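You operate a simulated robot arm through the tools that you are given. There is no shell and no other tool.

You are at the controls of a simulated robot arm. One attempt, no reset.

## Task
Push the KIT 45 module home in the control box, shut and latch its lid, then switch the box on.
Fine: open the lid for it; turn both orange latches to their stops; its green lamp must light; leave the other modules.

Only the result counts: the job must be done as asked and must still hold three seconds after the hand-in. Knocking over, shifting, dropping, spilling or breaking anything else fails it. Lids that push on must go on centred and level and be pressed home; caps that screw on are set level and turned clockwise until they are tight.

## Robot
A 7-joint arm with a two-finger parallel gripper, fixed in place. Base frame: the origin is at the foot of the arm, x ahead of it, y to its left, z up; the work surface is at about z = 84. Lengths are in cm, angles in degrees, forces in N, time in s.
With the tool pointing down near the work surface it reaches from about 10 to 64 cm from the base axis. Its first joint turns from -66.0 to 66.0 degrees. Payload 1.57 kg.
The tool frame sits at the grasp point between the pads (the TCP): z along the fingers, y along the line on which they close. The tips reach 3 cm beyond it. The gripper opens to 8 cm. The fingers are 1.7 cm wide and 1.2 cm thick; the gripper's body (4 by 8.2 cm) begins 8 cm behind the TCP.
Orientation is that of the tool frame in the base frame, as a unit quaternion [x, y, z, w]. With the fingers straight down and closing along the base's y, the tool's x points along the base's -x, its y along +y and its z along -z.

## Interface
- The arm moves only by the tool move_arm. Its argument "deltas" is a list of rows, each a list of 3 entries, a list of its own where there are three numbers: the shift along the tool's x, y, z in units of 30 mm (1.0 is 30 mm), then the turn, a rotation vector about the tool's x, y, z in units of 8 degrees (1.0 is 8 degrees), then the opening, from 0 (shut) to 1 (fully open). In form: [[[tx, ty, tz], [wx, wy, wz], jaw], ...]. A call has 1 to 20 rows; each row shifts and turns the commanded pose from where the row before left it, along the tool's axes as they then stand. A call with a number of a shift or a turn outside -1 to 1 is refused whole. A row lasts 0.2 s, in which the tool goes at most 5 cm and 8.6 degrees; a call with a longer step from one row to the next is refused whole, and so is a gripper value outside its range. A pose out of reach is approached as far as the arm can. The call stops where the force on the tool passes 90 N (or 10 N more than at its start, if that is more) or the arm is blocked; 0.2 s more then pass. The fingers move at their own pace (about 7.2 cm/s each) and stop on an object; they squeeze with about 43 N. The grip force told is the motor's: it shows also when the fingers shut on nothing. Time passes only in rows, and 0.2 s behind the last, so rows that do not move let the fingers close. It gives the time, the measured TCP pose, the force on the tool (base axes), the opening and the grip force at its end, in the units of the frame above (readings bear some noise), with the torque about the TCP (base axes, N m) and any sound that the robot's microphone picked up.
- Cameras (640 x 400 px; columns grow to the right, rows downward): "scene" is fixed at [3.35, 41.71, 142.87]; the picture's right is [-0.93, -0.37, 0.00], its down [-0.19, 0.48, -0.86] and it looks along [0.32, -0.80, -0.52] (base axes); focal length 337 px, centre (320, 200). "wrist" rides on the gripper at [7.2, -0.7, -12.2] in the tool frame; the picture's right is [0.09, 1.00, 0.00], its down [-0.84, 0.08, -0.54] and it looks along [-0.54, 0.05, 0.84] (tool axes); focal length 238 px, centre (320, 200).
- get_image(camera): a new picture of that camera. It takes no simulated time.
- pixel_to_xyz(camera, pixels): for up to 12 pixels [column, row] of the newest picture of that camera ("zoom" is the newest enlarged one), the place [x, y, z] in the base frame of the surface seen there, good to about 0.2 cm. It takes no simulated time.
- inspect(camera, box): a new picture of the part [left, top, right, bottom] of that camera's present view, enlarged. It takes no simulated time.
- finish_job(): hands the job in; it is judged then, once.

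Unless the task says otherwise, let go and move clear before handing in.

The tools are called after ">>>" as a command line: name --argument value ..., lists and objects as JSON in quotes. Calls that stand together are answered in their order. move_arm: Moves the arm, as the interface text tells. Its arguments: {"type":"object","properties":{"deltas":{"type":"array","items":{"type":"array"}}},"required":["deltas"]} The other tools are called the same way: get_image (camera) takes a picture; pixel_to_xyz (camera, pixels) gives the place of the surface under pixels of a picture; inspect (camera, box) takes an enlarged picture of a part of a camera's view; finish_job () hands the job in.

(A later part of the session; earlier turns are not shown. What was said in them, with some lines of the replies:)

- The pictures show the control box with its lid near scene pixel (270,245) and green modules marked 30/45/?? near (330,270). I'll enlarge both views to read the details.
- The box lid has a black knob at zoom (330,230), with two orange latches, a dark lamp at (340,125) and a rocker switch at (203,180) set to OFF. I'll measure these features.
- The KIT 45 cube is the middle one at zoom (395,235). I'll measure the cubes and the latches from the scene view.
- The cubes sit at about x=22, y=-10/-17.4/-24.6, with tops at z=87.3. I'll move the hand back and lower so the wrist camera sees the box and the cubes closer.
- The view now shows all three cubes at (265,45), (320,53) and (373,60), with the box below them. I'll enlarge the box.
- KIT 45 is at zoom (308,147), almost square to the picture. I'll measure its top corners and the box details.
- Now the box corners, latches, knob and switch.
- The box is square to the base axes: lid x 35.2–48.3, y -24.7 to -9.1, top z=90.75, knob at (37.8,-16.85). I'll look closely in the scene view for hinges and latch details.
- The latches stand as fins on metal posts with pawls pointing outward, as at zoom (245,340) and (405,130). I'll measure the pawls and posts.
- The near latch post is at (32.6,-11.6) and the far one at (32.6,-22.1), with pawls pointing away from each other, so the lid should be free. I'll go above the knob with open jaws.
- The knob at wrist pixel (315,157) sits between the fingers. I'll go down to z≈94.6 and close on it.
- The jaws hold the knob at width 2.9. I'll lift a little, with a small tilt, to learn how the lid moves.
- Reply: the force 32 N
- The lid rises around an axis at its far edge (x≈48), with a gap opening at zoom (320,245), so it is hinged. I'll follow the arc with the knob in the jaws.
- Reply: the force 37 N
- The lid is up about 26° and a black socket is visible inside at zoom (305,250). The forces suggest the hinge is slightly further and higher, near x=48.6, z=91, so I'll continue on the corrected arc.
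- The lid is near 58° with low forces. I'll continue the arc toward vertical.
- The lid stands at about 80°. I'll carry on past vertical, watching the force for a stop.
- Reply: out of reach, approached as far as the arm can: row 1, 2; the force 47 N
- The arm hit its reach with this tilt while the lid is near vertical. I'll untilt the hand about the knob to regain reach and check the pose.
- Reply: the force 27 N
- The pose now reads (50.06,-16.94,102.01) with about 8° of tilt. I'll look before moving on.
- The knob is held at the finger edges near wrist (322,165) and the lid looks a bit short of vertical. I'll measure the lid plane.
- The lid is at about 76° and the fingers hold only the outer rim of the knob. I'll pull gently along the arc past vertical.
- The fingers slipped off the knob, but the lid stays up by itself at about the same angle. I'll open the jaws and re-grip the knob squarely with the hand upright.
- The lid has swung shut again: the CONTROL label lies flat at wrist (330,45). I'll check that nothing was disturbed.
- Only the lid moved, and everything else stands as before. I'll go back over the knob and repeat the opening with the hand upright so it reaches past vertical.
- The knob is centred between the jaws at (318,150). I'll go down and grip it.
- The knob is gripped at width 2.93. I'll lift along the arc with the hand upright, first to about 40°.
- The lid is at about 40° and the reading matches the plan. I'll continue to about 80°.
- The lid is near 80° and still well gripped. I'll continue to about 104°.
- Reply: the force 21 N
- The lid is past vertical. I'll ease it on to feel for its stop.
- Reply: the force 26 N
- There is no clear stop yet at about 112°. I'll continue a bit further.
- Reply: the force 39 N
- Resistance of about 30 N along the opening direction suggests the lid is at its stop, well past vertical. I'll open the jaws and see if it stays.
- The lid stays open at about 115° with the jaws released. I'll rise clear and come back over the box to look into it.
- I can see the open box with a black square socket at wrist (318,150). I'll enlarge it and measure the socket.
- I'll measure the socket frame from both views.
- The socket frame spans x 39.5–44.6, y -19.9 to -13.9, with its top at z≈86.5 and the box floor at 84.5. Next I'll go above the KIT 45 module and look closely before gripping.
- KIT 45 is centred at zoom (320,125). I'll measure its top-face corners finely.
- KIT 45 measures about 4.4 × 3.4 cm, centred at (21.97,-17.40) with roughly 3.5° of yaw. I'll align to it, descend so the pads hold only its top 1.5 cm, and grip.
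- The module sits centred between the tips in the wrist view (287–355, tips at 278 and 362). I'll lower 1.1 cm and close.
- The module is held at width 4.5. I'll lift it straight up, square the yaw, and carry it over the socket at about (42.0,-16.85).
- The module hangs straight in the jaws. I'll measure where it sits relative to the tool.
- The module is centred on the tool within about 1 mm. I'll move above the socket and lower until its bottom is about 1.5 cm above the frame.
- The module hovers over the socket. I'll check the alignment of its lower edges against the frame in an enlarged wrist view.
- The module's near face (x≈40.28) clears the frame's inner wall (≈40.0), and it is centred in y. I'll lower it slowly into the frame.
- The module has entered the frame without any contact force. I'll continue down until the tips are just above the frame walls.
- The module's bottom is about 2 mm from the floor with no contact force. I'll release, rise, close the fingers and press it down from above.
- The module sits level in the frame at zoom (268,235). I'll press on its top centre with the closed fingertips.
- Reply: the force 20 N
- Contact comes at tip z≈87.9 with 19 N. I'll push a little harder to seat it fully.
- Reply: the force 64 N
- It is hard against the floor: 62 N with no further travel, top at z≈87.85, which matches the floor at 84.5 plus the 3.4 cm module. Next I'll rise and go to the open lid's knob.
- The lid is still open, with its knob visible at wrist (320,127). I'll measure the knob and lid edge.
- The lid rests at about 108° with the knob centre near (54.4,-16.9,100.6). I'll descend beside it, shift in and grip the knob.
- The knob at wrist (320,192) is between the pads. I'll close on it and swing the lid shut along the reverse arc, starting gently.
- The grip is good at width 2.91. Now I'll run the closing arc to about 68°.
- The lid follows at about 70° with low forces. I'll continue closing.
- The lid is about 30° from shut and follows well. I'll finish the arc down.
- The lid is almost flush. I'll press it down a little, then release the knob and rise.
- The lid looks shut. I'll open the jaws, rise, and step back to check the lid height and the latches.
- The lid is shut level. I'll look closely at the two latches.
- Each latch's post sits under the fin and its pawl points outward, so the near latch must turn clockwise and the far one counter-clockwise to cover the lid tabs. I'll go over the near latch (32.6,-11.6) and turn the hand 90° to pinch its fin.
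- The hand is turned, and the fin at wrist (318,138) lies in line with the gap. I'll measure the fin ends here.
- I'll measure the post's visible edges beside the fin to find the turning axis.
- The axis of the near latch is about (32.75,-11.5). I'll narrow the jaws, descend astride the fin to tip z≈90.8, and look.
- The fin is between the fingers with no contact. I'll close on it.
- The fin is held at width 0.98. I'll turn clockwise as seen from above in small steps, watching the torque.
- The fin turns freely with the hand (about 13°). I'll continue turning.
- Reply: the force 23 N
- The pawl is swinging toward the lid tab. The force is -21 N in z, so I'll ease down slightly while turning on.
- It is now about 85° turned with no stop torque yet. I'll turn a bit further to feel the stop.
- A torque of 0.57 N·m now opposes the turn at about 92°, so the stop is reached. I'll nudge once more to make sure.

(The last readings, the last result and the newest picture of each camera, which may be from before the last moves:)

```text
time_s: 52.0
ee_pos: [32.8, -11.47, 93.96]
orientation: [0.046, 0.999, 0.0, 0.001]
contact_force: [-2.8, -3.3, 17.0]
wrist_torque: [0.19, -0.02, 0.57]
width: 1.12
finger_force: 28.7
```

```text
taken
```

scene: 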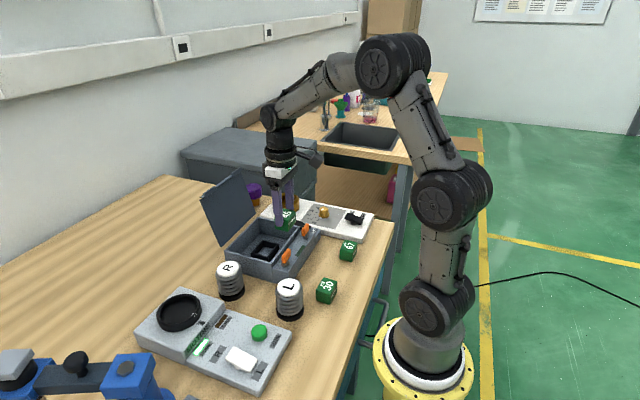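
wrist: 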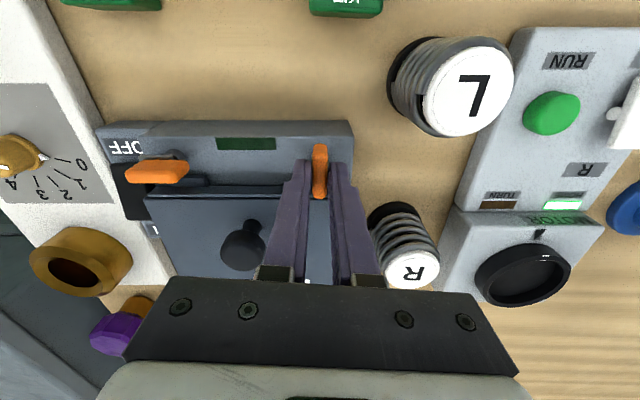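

The fin at wrist (320,170) now points along x over the tab and the pads only slip further, so it is at its stop. I'll open and rise.

>>> move_arm --deltas '[[[0, 0, 0], [0, 0, 0], 0.35], [[0, 0, 0], [0, 0, 0], 0.35], [[0, 0, -0.6], [0, 0, 0], 0.35], [[0, 0, -0.9], [0, 0, 0], 0.35], [[0, 0, -0.8], [0, 0, 0], 0.35]]'

>>> get_image --camera "wrist"

>>> inspect --camera "scene" --box '[240, 200, 330, 290]'

```text
time_s: 53.2
ee_pos: [32.75, -11.51, 100.74]
orientation: [0.046, 0.999, 0.001, 0.0]
contact_force: [0.5, -0.4, 0.2]
wrist_torque: [0.01, 0.01, 0.03]
width: 2.81
finger_force: 0.1
```

```text
taken
```

wrist: 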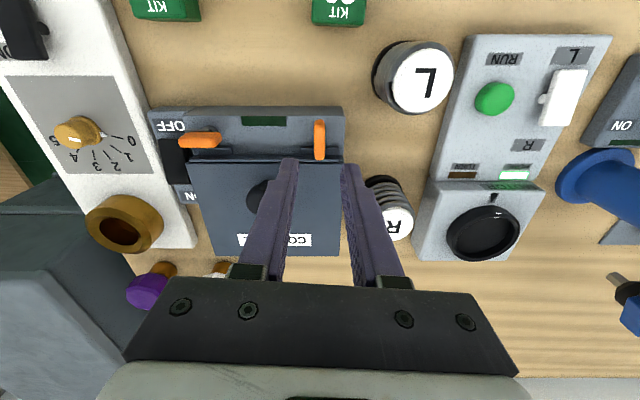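

```text
4.44 times, centred on (285, 245) of scene
```

zoom: 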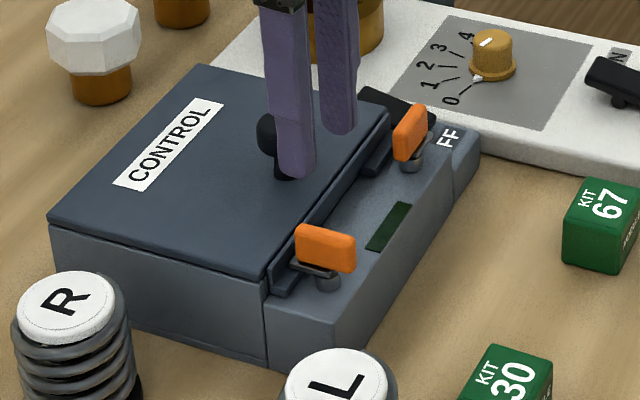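

The near latch is across its tab. I'll move over the far latch (32.75,-22.2) and turn the hand the other way for it.

>>> move_arm --deltas '[[[-0.082, -0.888, 0], [0, 0, 0], 0.35], [[-0.082, -0.888, 0], [0, 0, 0], 0.35], [[-0.082, -0.888, 0], [0, 0, 0], 0.35], [[-0.082, -0.888, 0], [0, 0, 0], 0.35], [[0, 0, 0], [0, 0, 0.963], 0.35], [[0, 0, 0], [0, 0, 0.963], 0.35], [[0, 0, 0], [0, 0, 0.963], 0.35], [[0, 0, 0], [0, 0, 0.963], 0.35], [[0, 0, 0], [0, 0, 0.963], 0.35], [[0, 0, 0], [0, 0, 0.963], 0.35], [[0, 0, 0], [0, 0, 0.963], 0.35], [[0, 0, 0], [0, 0, 0.963], 0.35], [[0, 0, 0], [0, 0, 0.963], 0.35], [[0, 0, 0], [0, 0, 0.963], 0.35], [[0, 0, 0], [0, 0, 0.963], 0.35]]'

>>> get_image --camera "wrist"

>>> inspect --camera "scene" --box '[240, 190, 340, 290]'

```text
time_s: 56.4
ee_pos: [32.76, -22.06, 100.71]
orientation: [0.707, 0.707, -0.001, 0.0]
contact_force: [-1.0, 0.5, 0.3]
wrist_torque: [-0.01, 0.0, 0.01]
width: 2.78
finger_force: 0.1
```

```text
taken
```

wrist: 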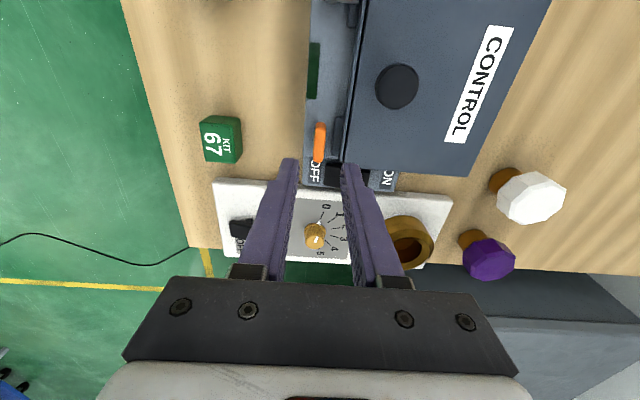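

```text
4.00 times, centred on (290, 240) of scene
```

zoom: 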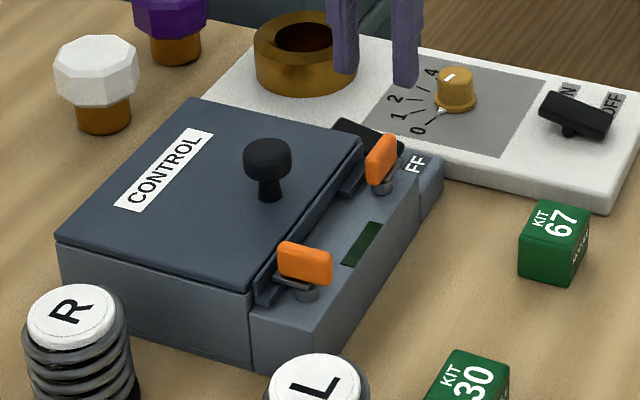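

The far fin is at wrist (319,143), in line with the gap. I'll measure it and its post.

>>> inspect --camera "wrist" --box '[285, 105, 355, 170]'

```text
6.15 times, centred on (320, 138) of wrist
```

zoom: 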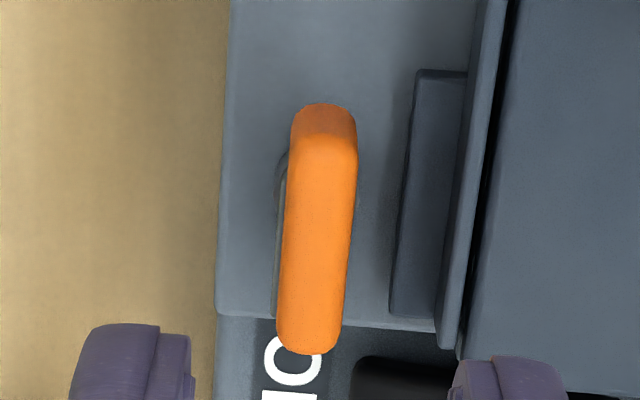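

>>> pixel_to_xyz --camera "zoom" --pixels '[[325, 145], [305, 345], [292, 250], [345, 250], [318, 250], [280, 180], [275, 300], [440, 280], [430, 90], [470, 250], [400, 370]]'

```text
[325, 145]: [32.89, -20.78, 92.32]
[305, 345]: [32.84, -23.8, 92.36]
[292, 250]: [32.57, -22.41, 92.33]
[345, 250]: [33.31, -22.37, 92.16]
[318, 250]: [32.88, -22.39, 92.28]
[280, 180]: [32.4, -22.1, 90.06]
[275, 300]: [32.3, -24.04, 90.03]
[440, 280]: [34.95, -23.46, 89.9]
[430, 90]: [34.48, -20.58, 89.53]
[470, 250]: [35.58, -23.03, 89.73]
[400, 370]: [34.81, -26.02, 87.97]
```

The far axis is about (32.85,-22.3). I'll descend astride the fin with narrow jaws.

>>> move_arm --deltas '[[[-0.07, 0.03, 0.5], [0, 0, 0], 0.28], [[0, 0, 0.6], [0, 0, 0], 0.28], [[0, 0, 0.6], [0, 0, 0], 0.28], [[0, 0, 0.6], [0, 0, 0], 0.28]]'

>>> get_image --camera "wrist"

>>> inspect --camera "scene" --box '[260, 190, 350, 280]'

```text
time_s: 57.4
ee_pos: [32.95, -22.35, 93.82]
orientation: [0.707, 0.708, 0.0, 0.0]
contact_force: [0.1, 0.3, -0.2]
wrist_torque: [0.03, 0.0, -0.03]
width: 2.24
finger_force: 0.2
```

```text
taken
```

wrist: 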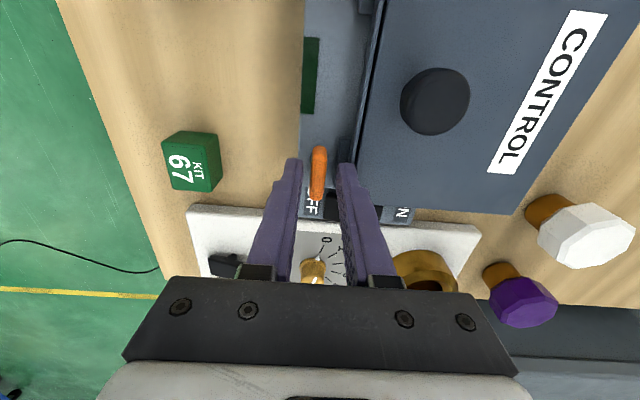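

```text
4.44 times, centred on (305, 235) of scene
```

zoom: 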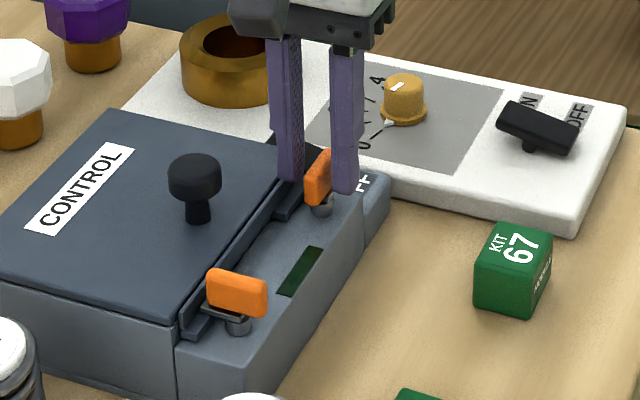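

The fin is between the pads with no contact. I'll close and start turning counter-clockwise.

>>> move_arm --deltas '[[[0, 0, 0], [0, 0, 0], 0], [[0, 0, 0], [0, 0, 0], 0], [[0, 0, 0], [0, 0, 0], 0], [[0, 0, 0], [0, 0, -0.8], 0], [[0, 0, 0], [0, 0, -0.8], 0]]'

>>> inspect --camera "scene" --box '[260, 190, 350, 280]'

```text
time_s: 58.6
ee_pos: [32.82, -22.34, 93.87]
orientation: [0.622, 0.783, -0.001, -0.001]
contact_force: [-19.5, -2.1, 3.4]
wrist_torque: [-0.87, 0.06, 0.0]
width: 0.99
finger_force: 27.6
```

```text
4.44 times, centred on (305, 235) of scene
```

zoom: 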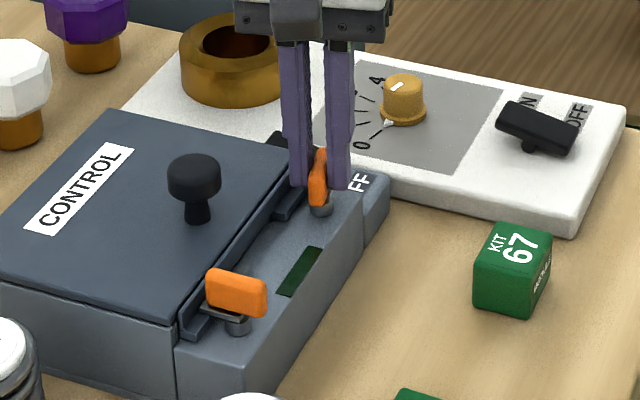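

The fin turns freely, with a side force of about -20 N in x from a slight offset. I'll correct that and continue turning.

>>> move_arm --deltas '[[[0.011, -0.049, 0], [0, 0, -0.8], 0], [[0, 0, 0], [0, 0, -1], 0], [[0, 0, 0], [0, 0, -1], 0], [[0, 0, 0], [0, 0, -1], 0], [[0, 0, 0], [0, 0, -1], 0]]'

>>> inspect --camera "scene" --box '[260, 190, 350, 280]'

```text
time_s: 59.8
ee_pos: [32.71, -22.34, 93.79]
orientation: [0.33, 0.944, 0.0, 0.0]
contact_force: [-18.3, -7.7, -1.1]
wrist_torque: [-0.59, -0.26, -0.04]
width: 1.0
finger_force: 28.0
```

```text
4.44 times, centred on (305, 235) of scene
```

zoom: 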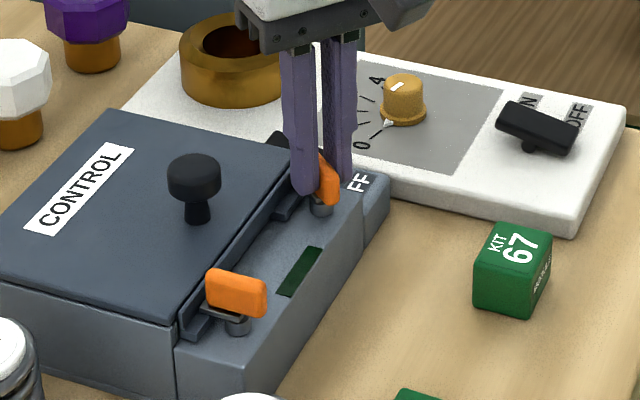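

It is about 51° turned. I'll continue to about 85°.

>>> move_arm --deltas '[[[0.029, -0.044, 0], [0, 0, -1], 0], [[0, 0, 0], [0, 0, -1], 0], [[0, 0, 0], [0, 0, -1], 0], [[0, 0, 0], [0, 0, -1], 0]]'

>>> inspect --camera "scene" --box '[260, 190, 350, 280]'

```text
time_s: 60.8
ee_pos: [32.71, -22.44, 93.69]
orientation: [0.056, 0.998, 0.0, -0.001]
contact_force: [-2.3, -8.9, -9.7]
wrist_torque: [-0.12, 0.17, 0.0]
width: 1.0
finger_force: 27.8
```

```text
4.44 times, centred on (305, 235) of scene
```

zoom: 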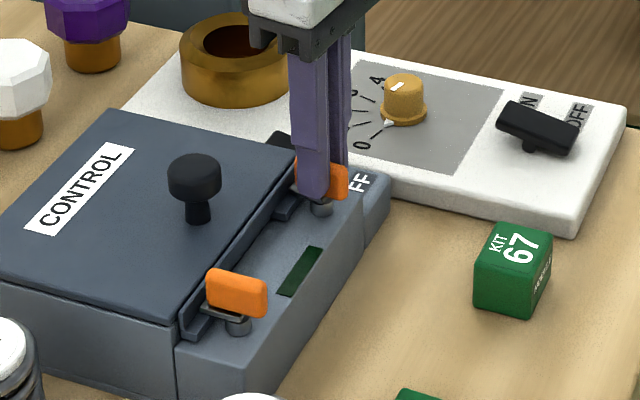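

The turn is at about 84° with no stop torque yet. I'll turn the rest to feel the stop.

>>> move_arm --deltas '[[[0, 0, 0], [0, 0, -0.6], 0], [[0, 0, 0], [0, 0, -0.5], 0], [[0, 0, 0], [0, 0, -0.2], 0]]'

```text
time_s: 61.6
ee_pos: [32.68, -22.47, 93.76]
orientation: [-0.033, 0.999, 0.0, 0.001]
contact_force: [1.0, -11.3, -10.9]
wrist_torque: [0.01, -0.06, -0.6]
width: 1.09
finger_force: 28.2
```

A stop torque of -0.6 N·m and slipping pads show the far latch is at its stop. I'll open and rise.

>>> move_arm --deltas '[[[0, 0, 0], [0, 0, -0.2], 0], [[0, 0, 0], [0, 0, 0], 0.35], [[0, 0, 0], [0, 0, 0], 0.35], [[0, 0, -0.6], [0, 0, 0], 0.35], [[0, 0, -0.9], [0, 0, 0], 0.35], [[0, 0, -0.8], [0, 0, 0], 0.35]]'

>>> get_image --camera "wrist"

>>> inspect --camera "scene" --box '[250, 190, 350, 280]'

```text
time_s: 63.0
ee_pos: [32.52, -22.43, 100.74]
orientation: [-0.046, 0.999, -0.001, 0.001]
contact_force: [-0.9, 0.5, 0.2]
wrist_torque: [0.03, 0.0, 0.01]
width: 2.8
finger_force: 0.0
```

```text
taken
```

wrist: 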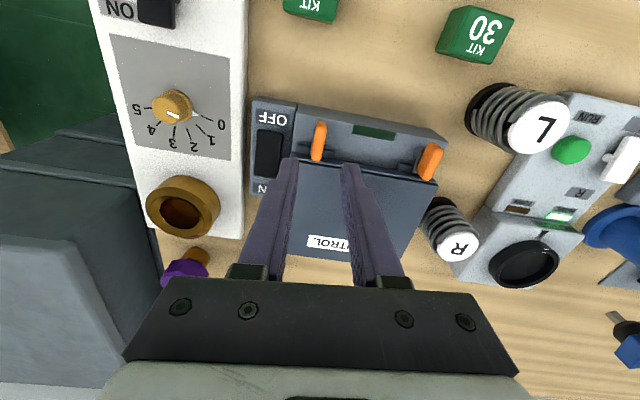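

```text
4.44 times, centred on (300, 235) of scene
```

zoom: 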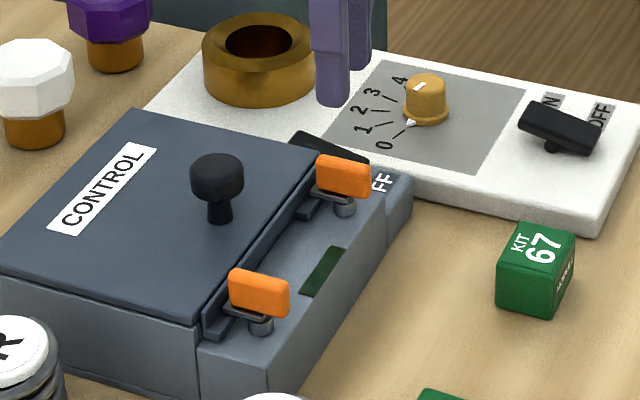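

Both fins now lie across their tabs. Next I'll look at the rocker switch at wrist (268,150).

>>> inspect --camera "wrist" --box '[240, 90, 300, 210]'

>>> inspect --camera "scene" --box '[295, 205, 350, 245]'

```text
3.33 times, centred on (270, 150) of wrist
```

zoom: 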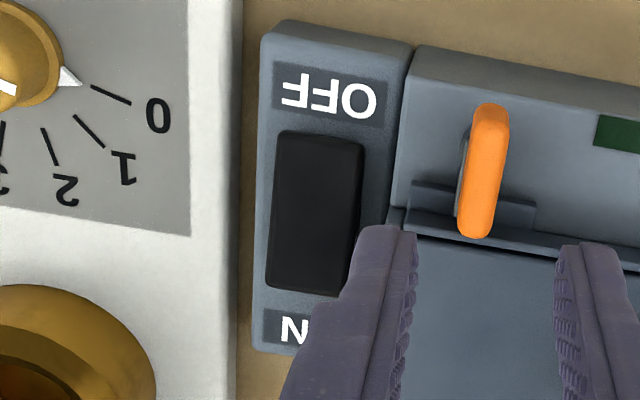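

```text
10.00 times, centred on (322, 225) of scene
```

zoom: 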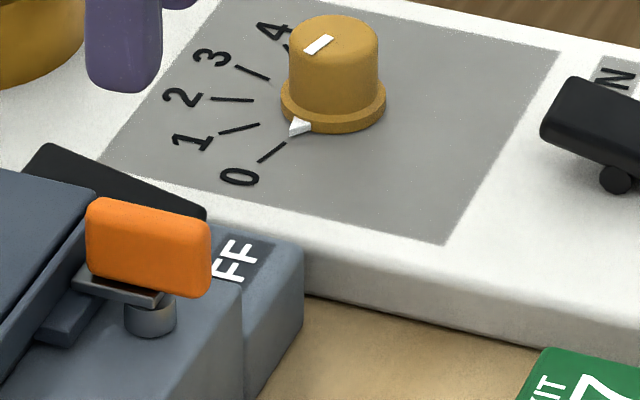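

The rocker's ON end (larger x) stands up and the OFF end is down. I'll measure its surface.

>>> pixel_to_xyz --camera "zoom" --pixels '[[48, 150], [35, 165], [120, 182], [190, 210], [90, 180], [205, 217]]'

>>> pixel_to_xyz --camera "wrist" --pixels '[[272, 131], [268, 140], [266, 150], [264, 160], [263, 170], [260, 172], [262, 187], [277, 150], [256, 150], [275, 119]]'

```text
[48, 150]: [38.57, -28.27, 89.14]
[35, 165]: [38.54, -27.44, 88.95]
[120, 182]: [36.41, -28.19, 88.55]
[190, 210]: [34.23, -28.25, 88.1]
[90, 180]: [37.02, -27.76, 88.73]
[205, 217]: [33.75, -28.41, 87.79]
```

```text
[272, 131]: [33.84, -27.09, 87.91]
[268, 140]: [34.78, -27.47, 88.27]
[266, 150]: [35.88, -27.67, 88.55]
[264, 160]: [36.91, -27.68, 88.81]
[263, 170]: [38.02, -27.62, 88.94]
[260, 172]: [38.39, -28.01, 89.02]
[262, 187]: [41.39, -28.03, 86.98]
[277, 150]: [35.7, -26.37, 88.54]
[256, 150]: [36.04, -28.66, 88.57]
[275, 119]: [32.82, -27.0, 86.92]
```

The rocker's centre is at y≈-27.5 and its ON end is near (38.2, z 89.0). I'll square the hand, shut the fingers and hover above the ON end.

>>> move_arm --deltas '[[[0, 0, 0], [0, 0, 0.66], 0], [[-0.917, -0.845, 0], [0, 0, 0], 0], [[-0.917, -0.845, 0], [0, 0, 0], 0], [[0, 0, 0.7], [0, 0, 0], 0], [[0, 0, 0.7], [0, 0, 0], 0], [[0, 0, 0.7], [0, 0, 0], 0]]'

>>> get_image --camera "wrist"

>>> inspect --camera "scene" --box '[250, 180, 350, 270]'

```text
time_s: 64.4
ee_pos: [38.19, -27.56, 94.45]
orientation: [-0.001, 1.0, 0.001, 0.0]
contact_force: [0.2, -0.1, 1.3]
wrist_torque: [-0.01, 0.0, -0.01]
width: 0.0
finger_force: 21.6
```

```text
taken
```

wrist: 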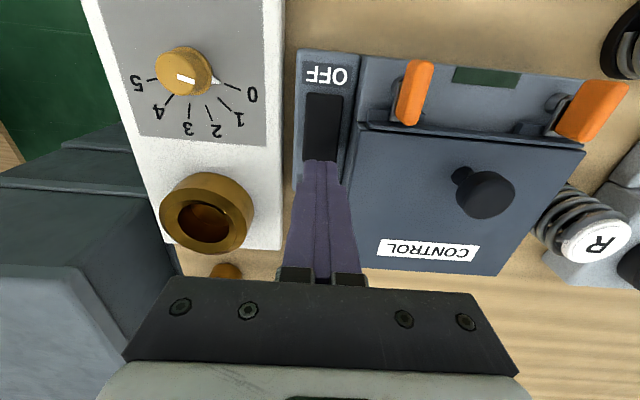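

```text
4.44 times, centred on (300, 225) of scene
```

zoom: 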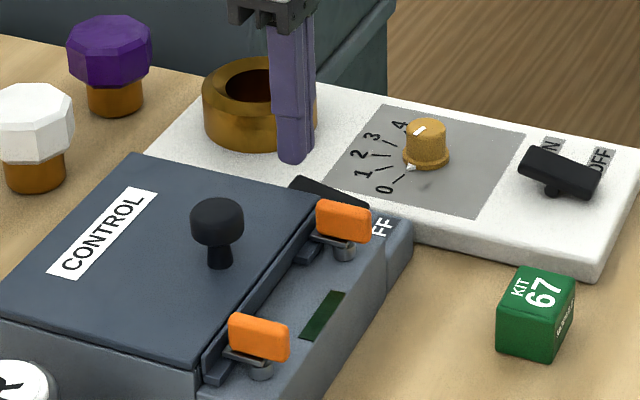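

The closed tips hover over the rocker's ON end with about 2.4 cm to go. I'll press down stepwise.

>>> move_arm --deltas '[[[0, 0, 0.4], [0, 0, 0], 0], [[0, 0, 0.3], [0, 0, 0], 0], [[0, 0, 0.15], [0, 0, 0], 0]]'

>>> inspect --camera "scene" --box '[250, 180, 350, 270]'

```text
time_s: 65.2
ee_pos: [38.13, -27.44, 91.68]
orientation: [0.0, 1.0, 0.001, 0.0]
contact_force: [0.0, 0.1, 0.7]
wrist_torque: [0.04, -0.03, 0.0]
width: 0.0
finger_force: 21.1
```

```text
4.44 times, centred on (300, 225) of scene
```

zoom: 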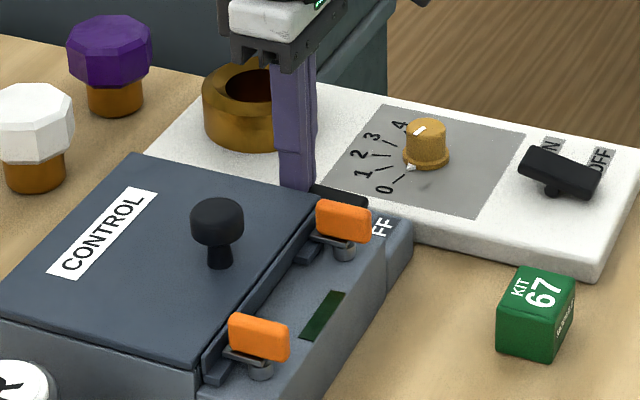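

There is only slight contact at tip z≈88.7. I'll press further.

>>> move_arm --deltas '[[[0, 0, 0.13], [0, 0, 0], 0], [[0, 0, 0.13], [0, 0, 0], 0]]'

>>> inspect --camera "scene" --box '[250, 180, 350, 270]'

```text
time_s: 65.8
ee_pos: [38.3, -27.52, 91.57]
orientation: [-0.001, 1.0, -0.002, 0.004]
contact_force: [-6.4, 7.9, 34.8]
wrist_torque: [0.24, 0.53, -0.05]
width: 0.02
finger_force: 21.5
```

```text
4.44 times, centred on (300, 225) of scene
```

zoom: 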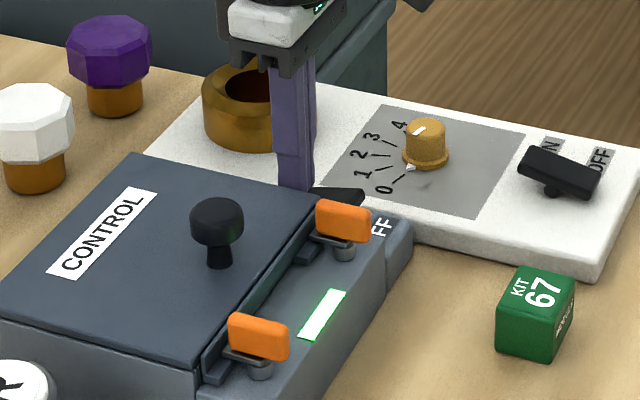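

The rocker has tipped to ON, with 35 N against its stop, and the lamp at zoom (322,312) is lit green. I'll rise clear and check everything.

>>> move_arm --deltas '[[[0, 0, -0.4], [0, 0, 0], 0], [[0, 0, -0.8], [0, 0, 0], 0], [[0, 0, -0.9], [0, 0, 0], 0], [[0, 0, -0.9], [0, 0, 0], 0], [[0.5, 0.3, -0.9], [0, 0, 0], 0], [[0.9, 0.9, -0.9], [0, 0, 0], 0], [[0.9, 0.9, -0.6], [0, 0, 0], 0], [[0, 0, 0], [0, 0, 0], 0], [[0, 0, 0], [0, 0, 0], 0]]'

>>> get_image --camera "wrist"

>>> get_image --camera "scene"

>>> inspect --camera "scene" --box '[210, 180, 370, 310]'

```text
time_s: 67.8
ee_pos: [31.19, -21.3, 107.33]
orientation: [-0.002, 1.0, 0.001, 0.0]
contact_force: [-0.9, -0.7, -0.3]
wrist_torque: [-0.01, 0.02, 0.01]
width: 0.0
finger_force: 20.8
```

```text
taken
```

wrist: 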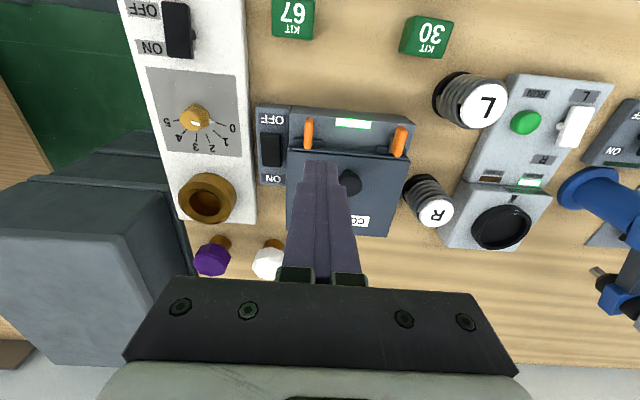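

```text
taken
```

scene: 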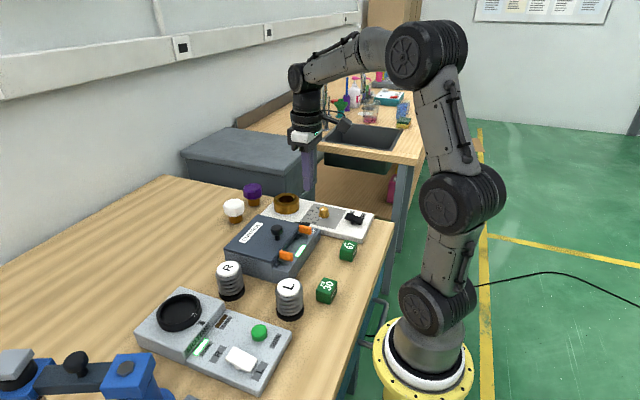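

```text
3.08 times, centred on (290, 245) of scene
```

zoom: 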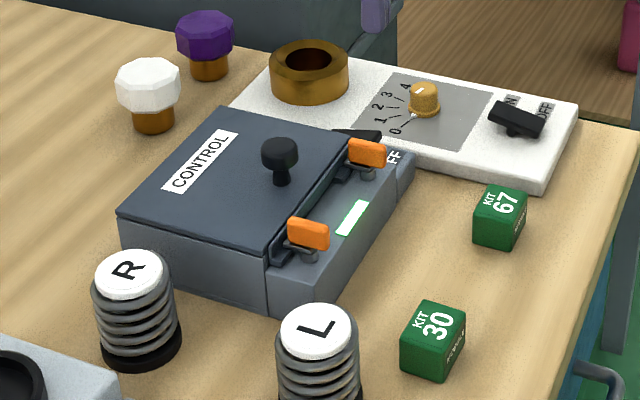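

The lamp stays lit and the rocker is at ON with the lid shut, and the other objects look unmoved. I'll do one last check that both fins are fully across before handing in.

>>> inspect --camera "wrist" --box '[250, 90, 420, 200]'

```text
3.64 times, centred on (335, 145) of wrist
```

zoom: 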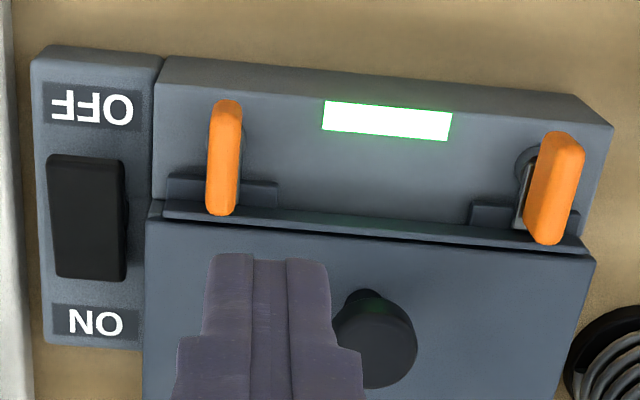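

>>> pixel_to_xyz --camera "zoom" --pixels '[[228, 118], [221, 207], [565, 150], [548, 235], [385, 120], [85, 200], [85, 265], [300, 235], [570, 262], [165, 235]]'

```text
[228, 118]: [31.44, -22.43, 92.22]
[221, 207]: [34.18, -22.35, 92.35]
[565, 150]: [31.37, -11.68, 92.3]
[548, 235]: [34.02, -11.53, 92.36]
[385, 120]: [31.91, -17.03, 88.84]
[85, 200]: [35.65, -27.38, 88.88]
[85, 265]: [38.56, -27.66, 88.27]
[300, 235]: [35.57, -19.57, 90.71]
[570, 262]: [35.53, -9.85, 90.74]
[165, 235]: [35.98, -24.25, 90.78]
```

Both fins run along x (y changes by no more than 0.15 cm over 2.7 cm). The lid is level at z≈90.7, the rocker is down on the ON side and the green lamp is lit. The hand is clear, so I'll hand in.

>>> finish_job

```text
The job is handed in.
```

The KIT 45 module is home in the control box, the lid is shut, both orange latches are at their stops, and the box is switched on with its green lamp lit. I've handed the job in; the system only confirmed it was received.

- **Module:** it sits level in the socket. I pressed on it with about 60 N and it moved no further, so it is on the socket floor.
- **Lid:** on my first try at opening it, the fingers slipped off the knob and the lid swung shut on its own. Nothing else moved. I reopened it, and later closed it by the knob under control; it now lies level.
- **Latches:** I turned each until it resisted at about 90°. Both now lie across the lid tabs.
- **Switch:** the rocker is down on the ON side and the lamp stayed lit after I moved the hand away.

I did not touch the KIT 30 or KIT 67 modules, and nothing else on the bench looks moved in the final pictures.
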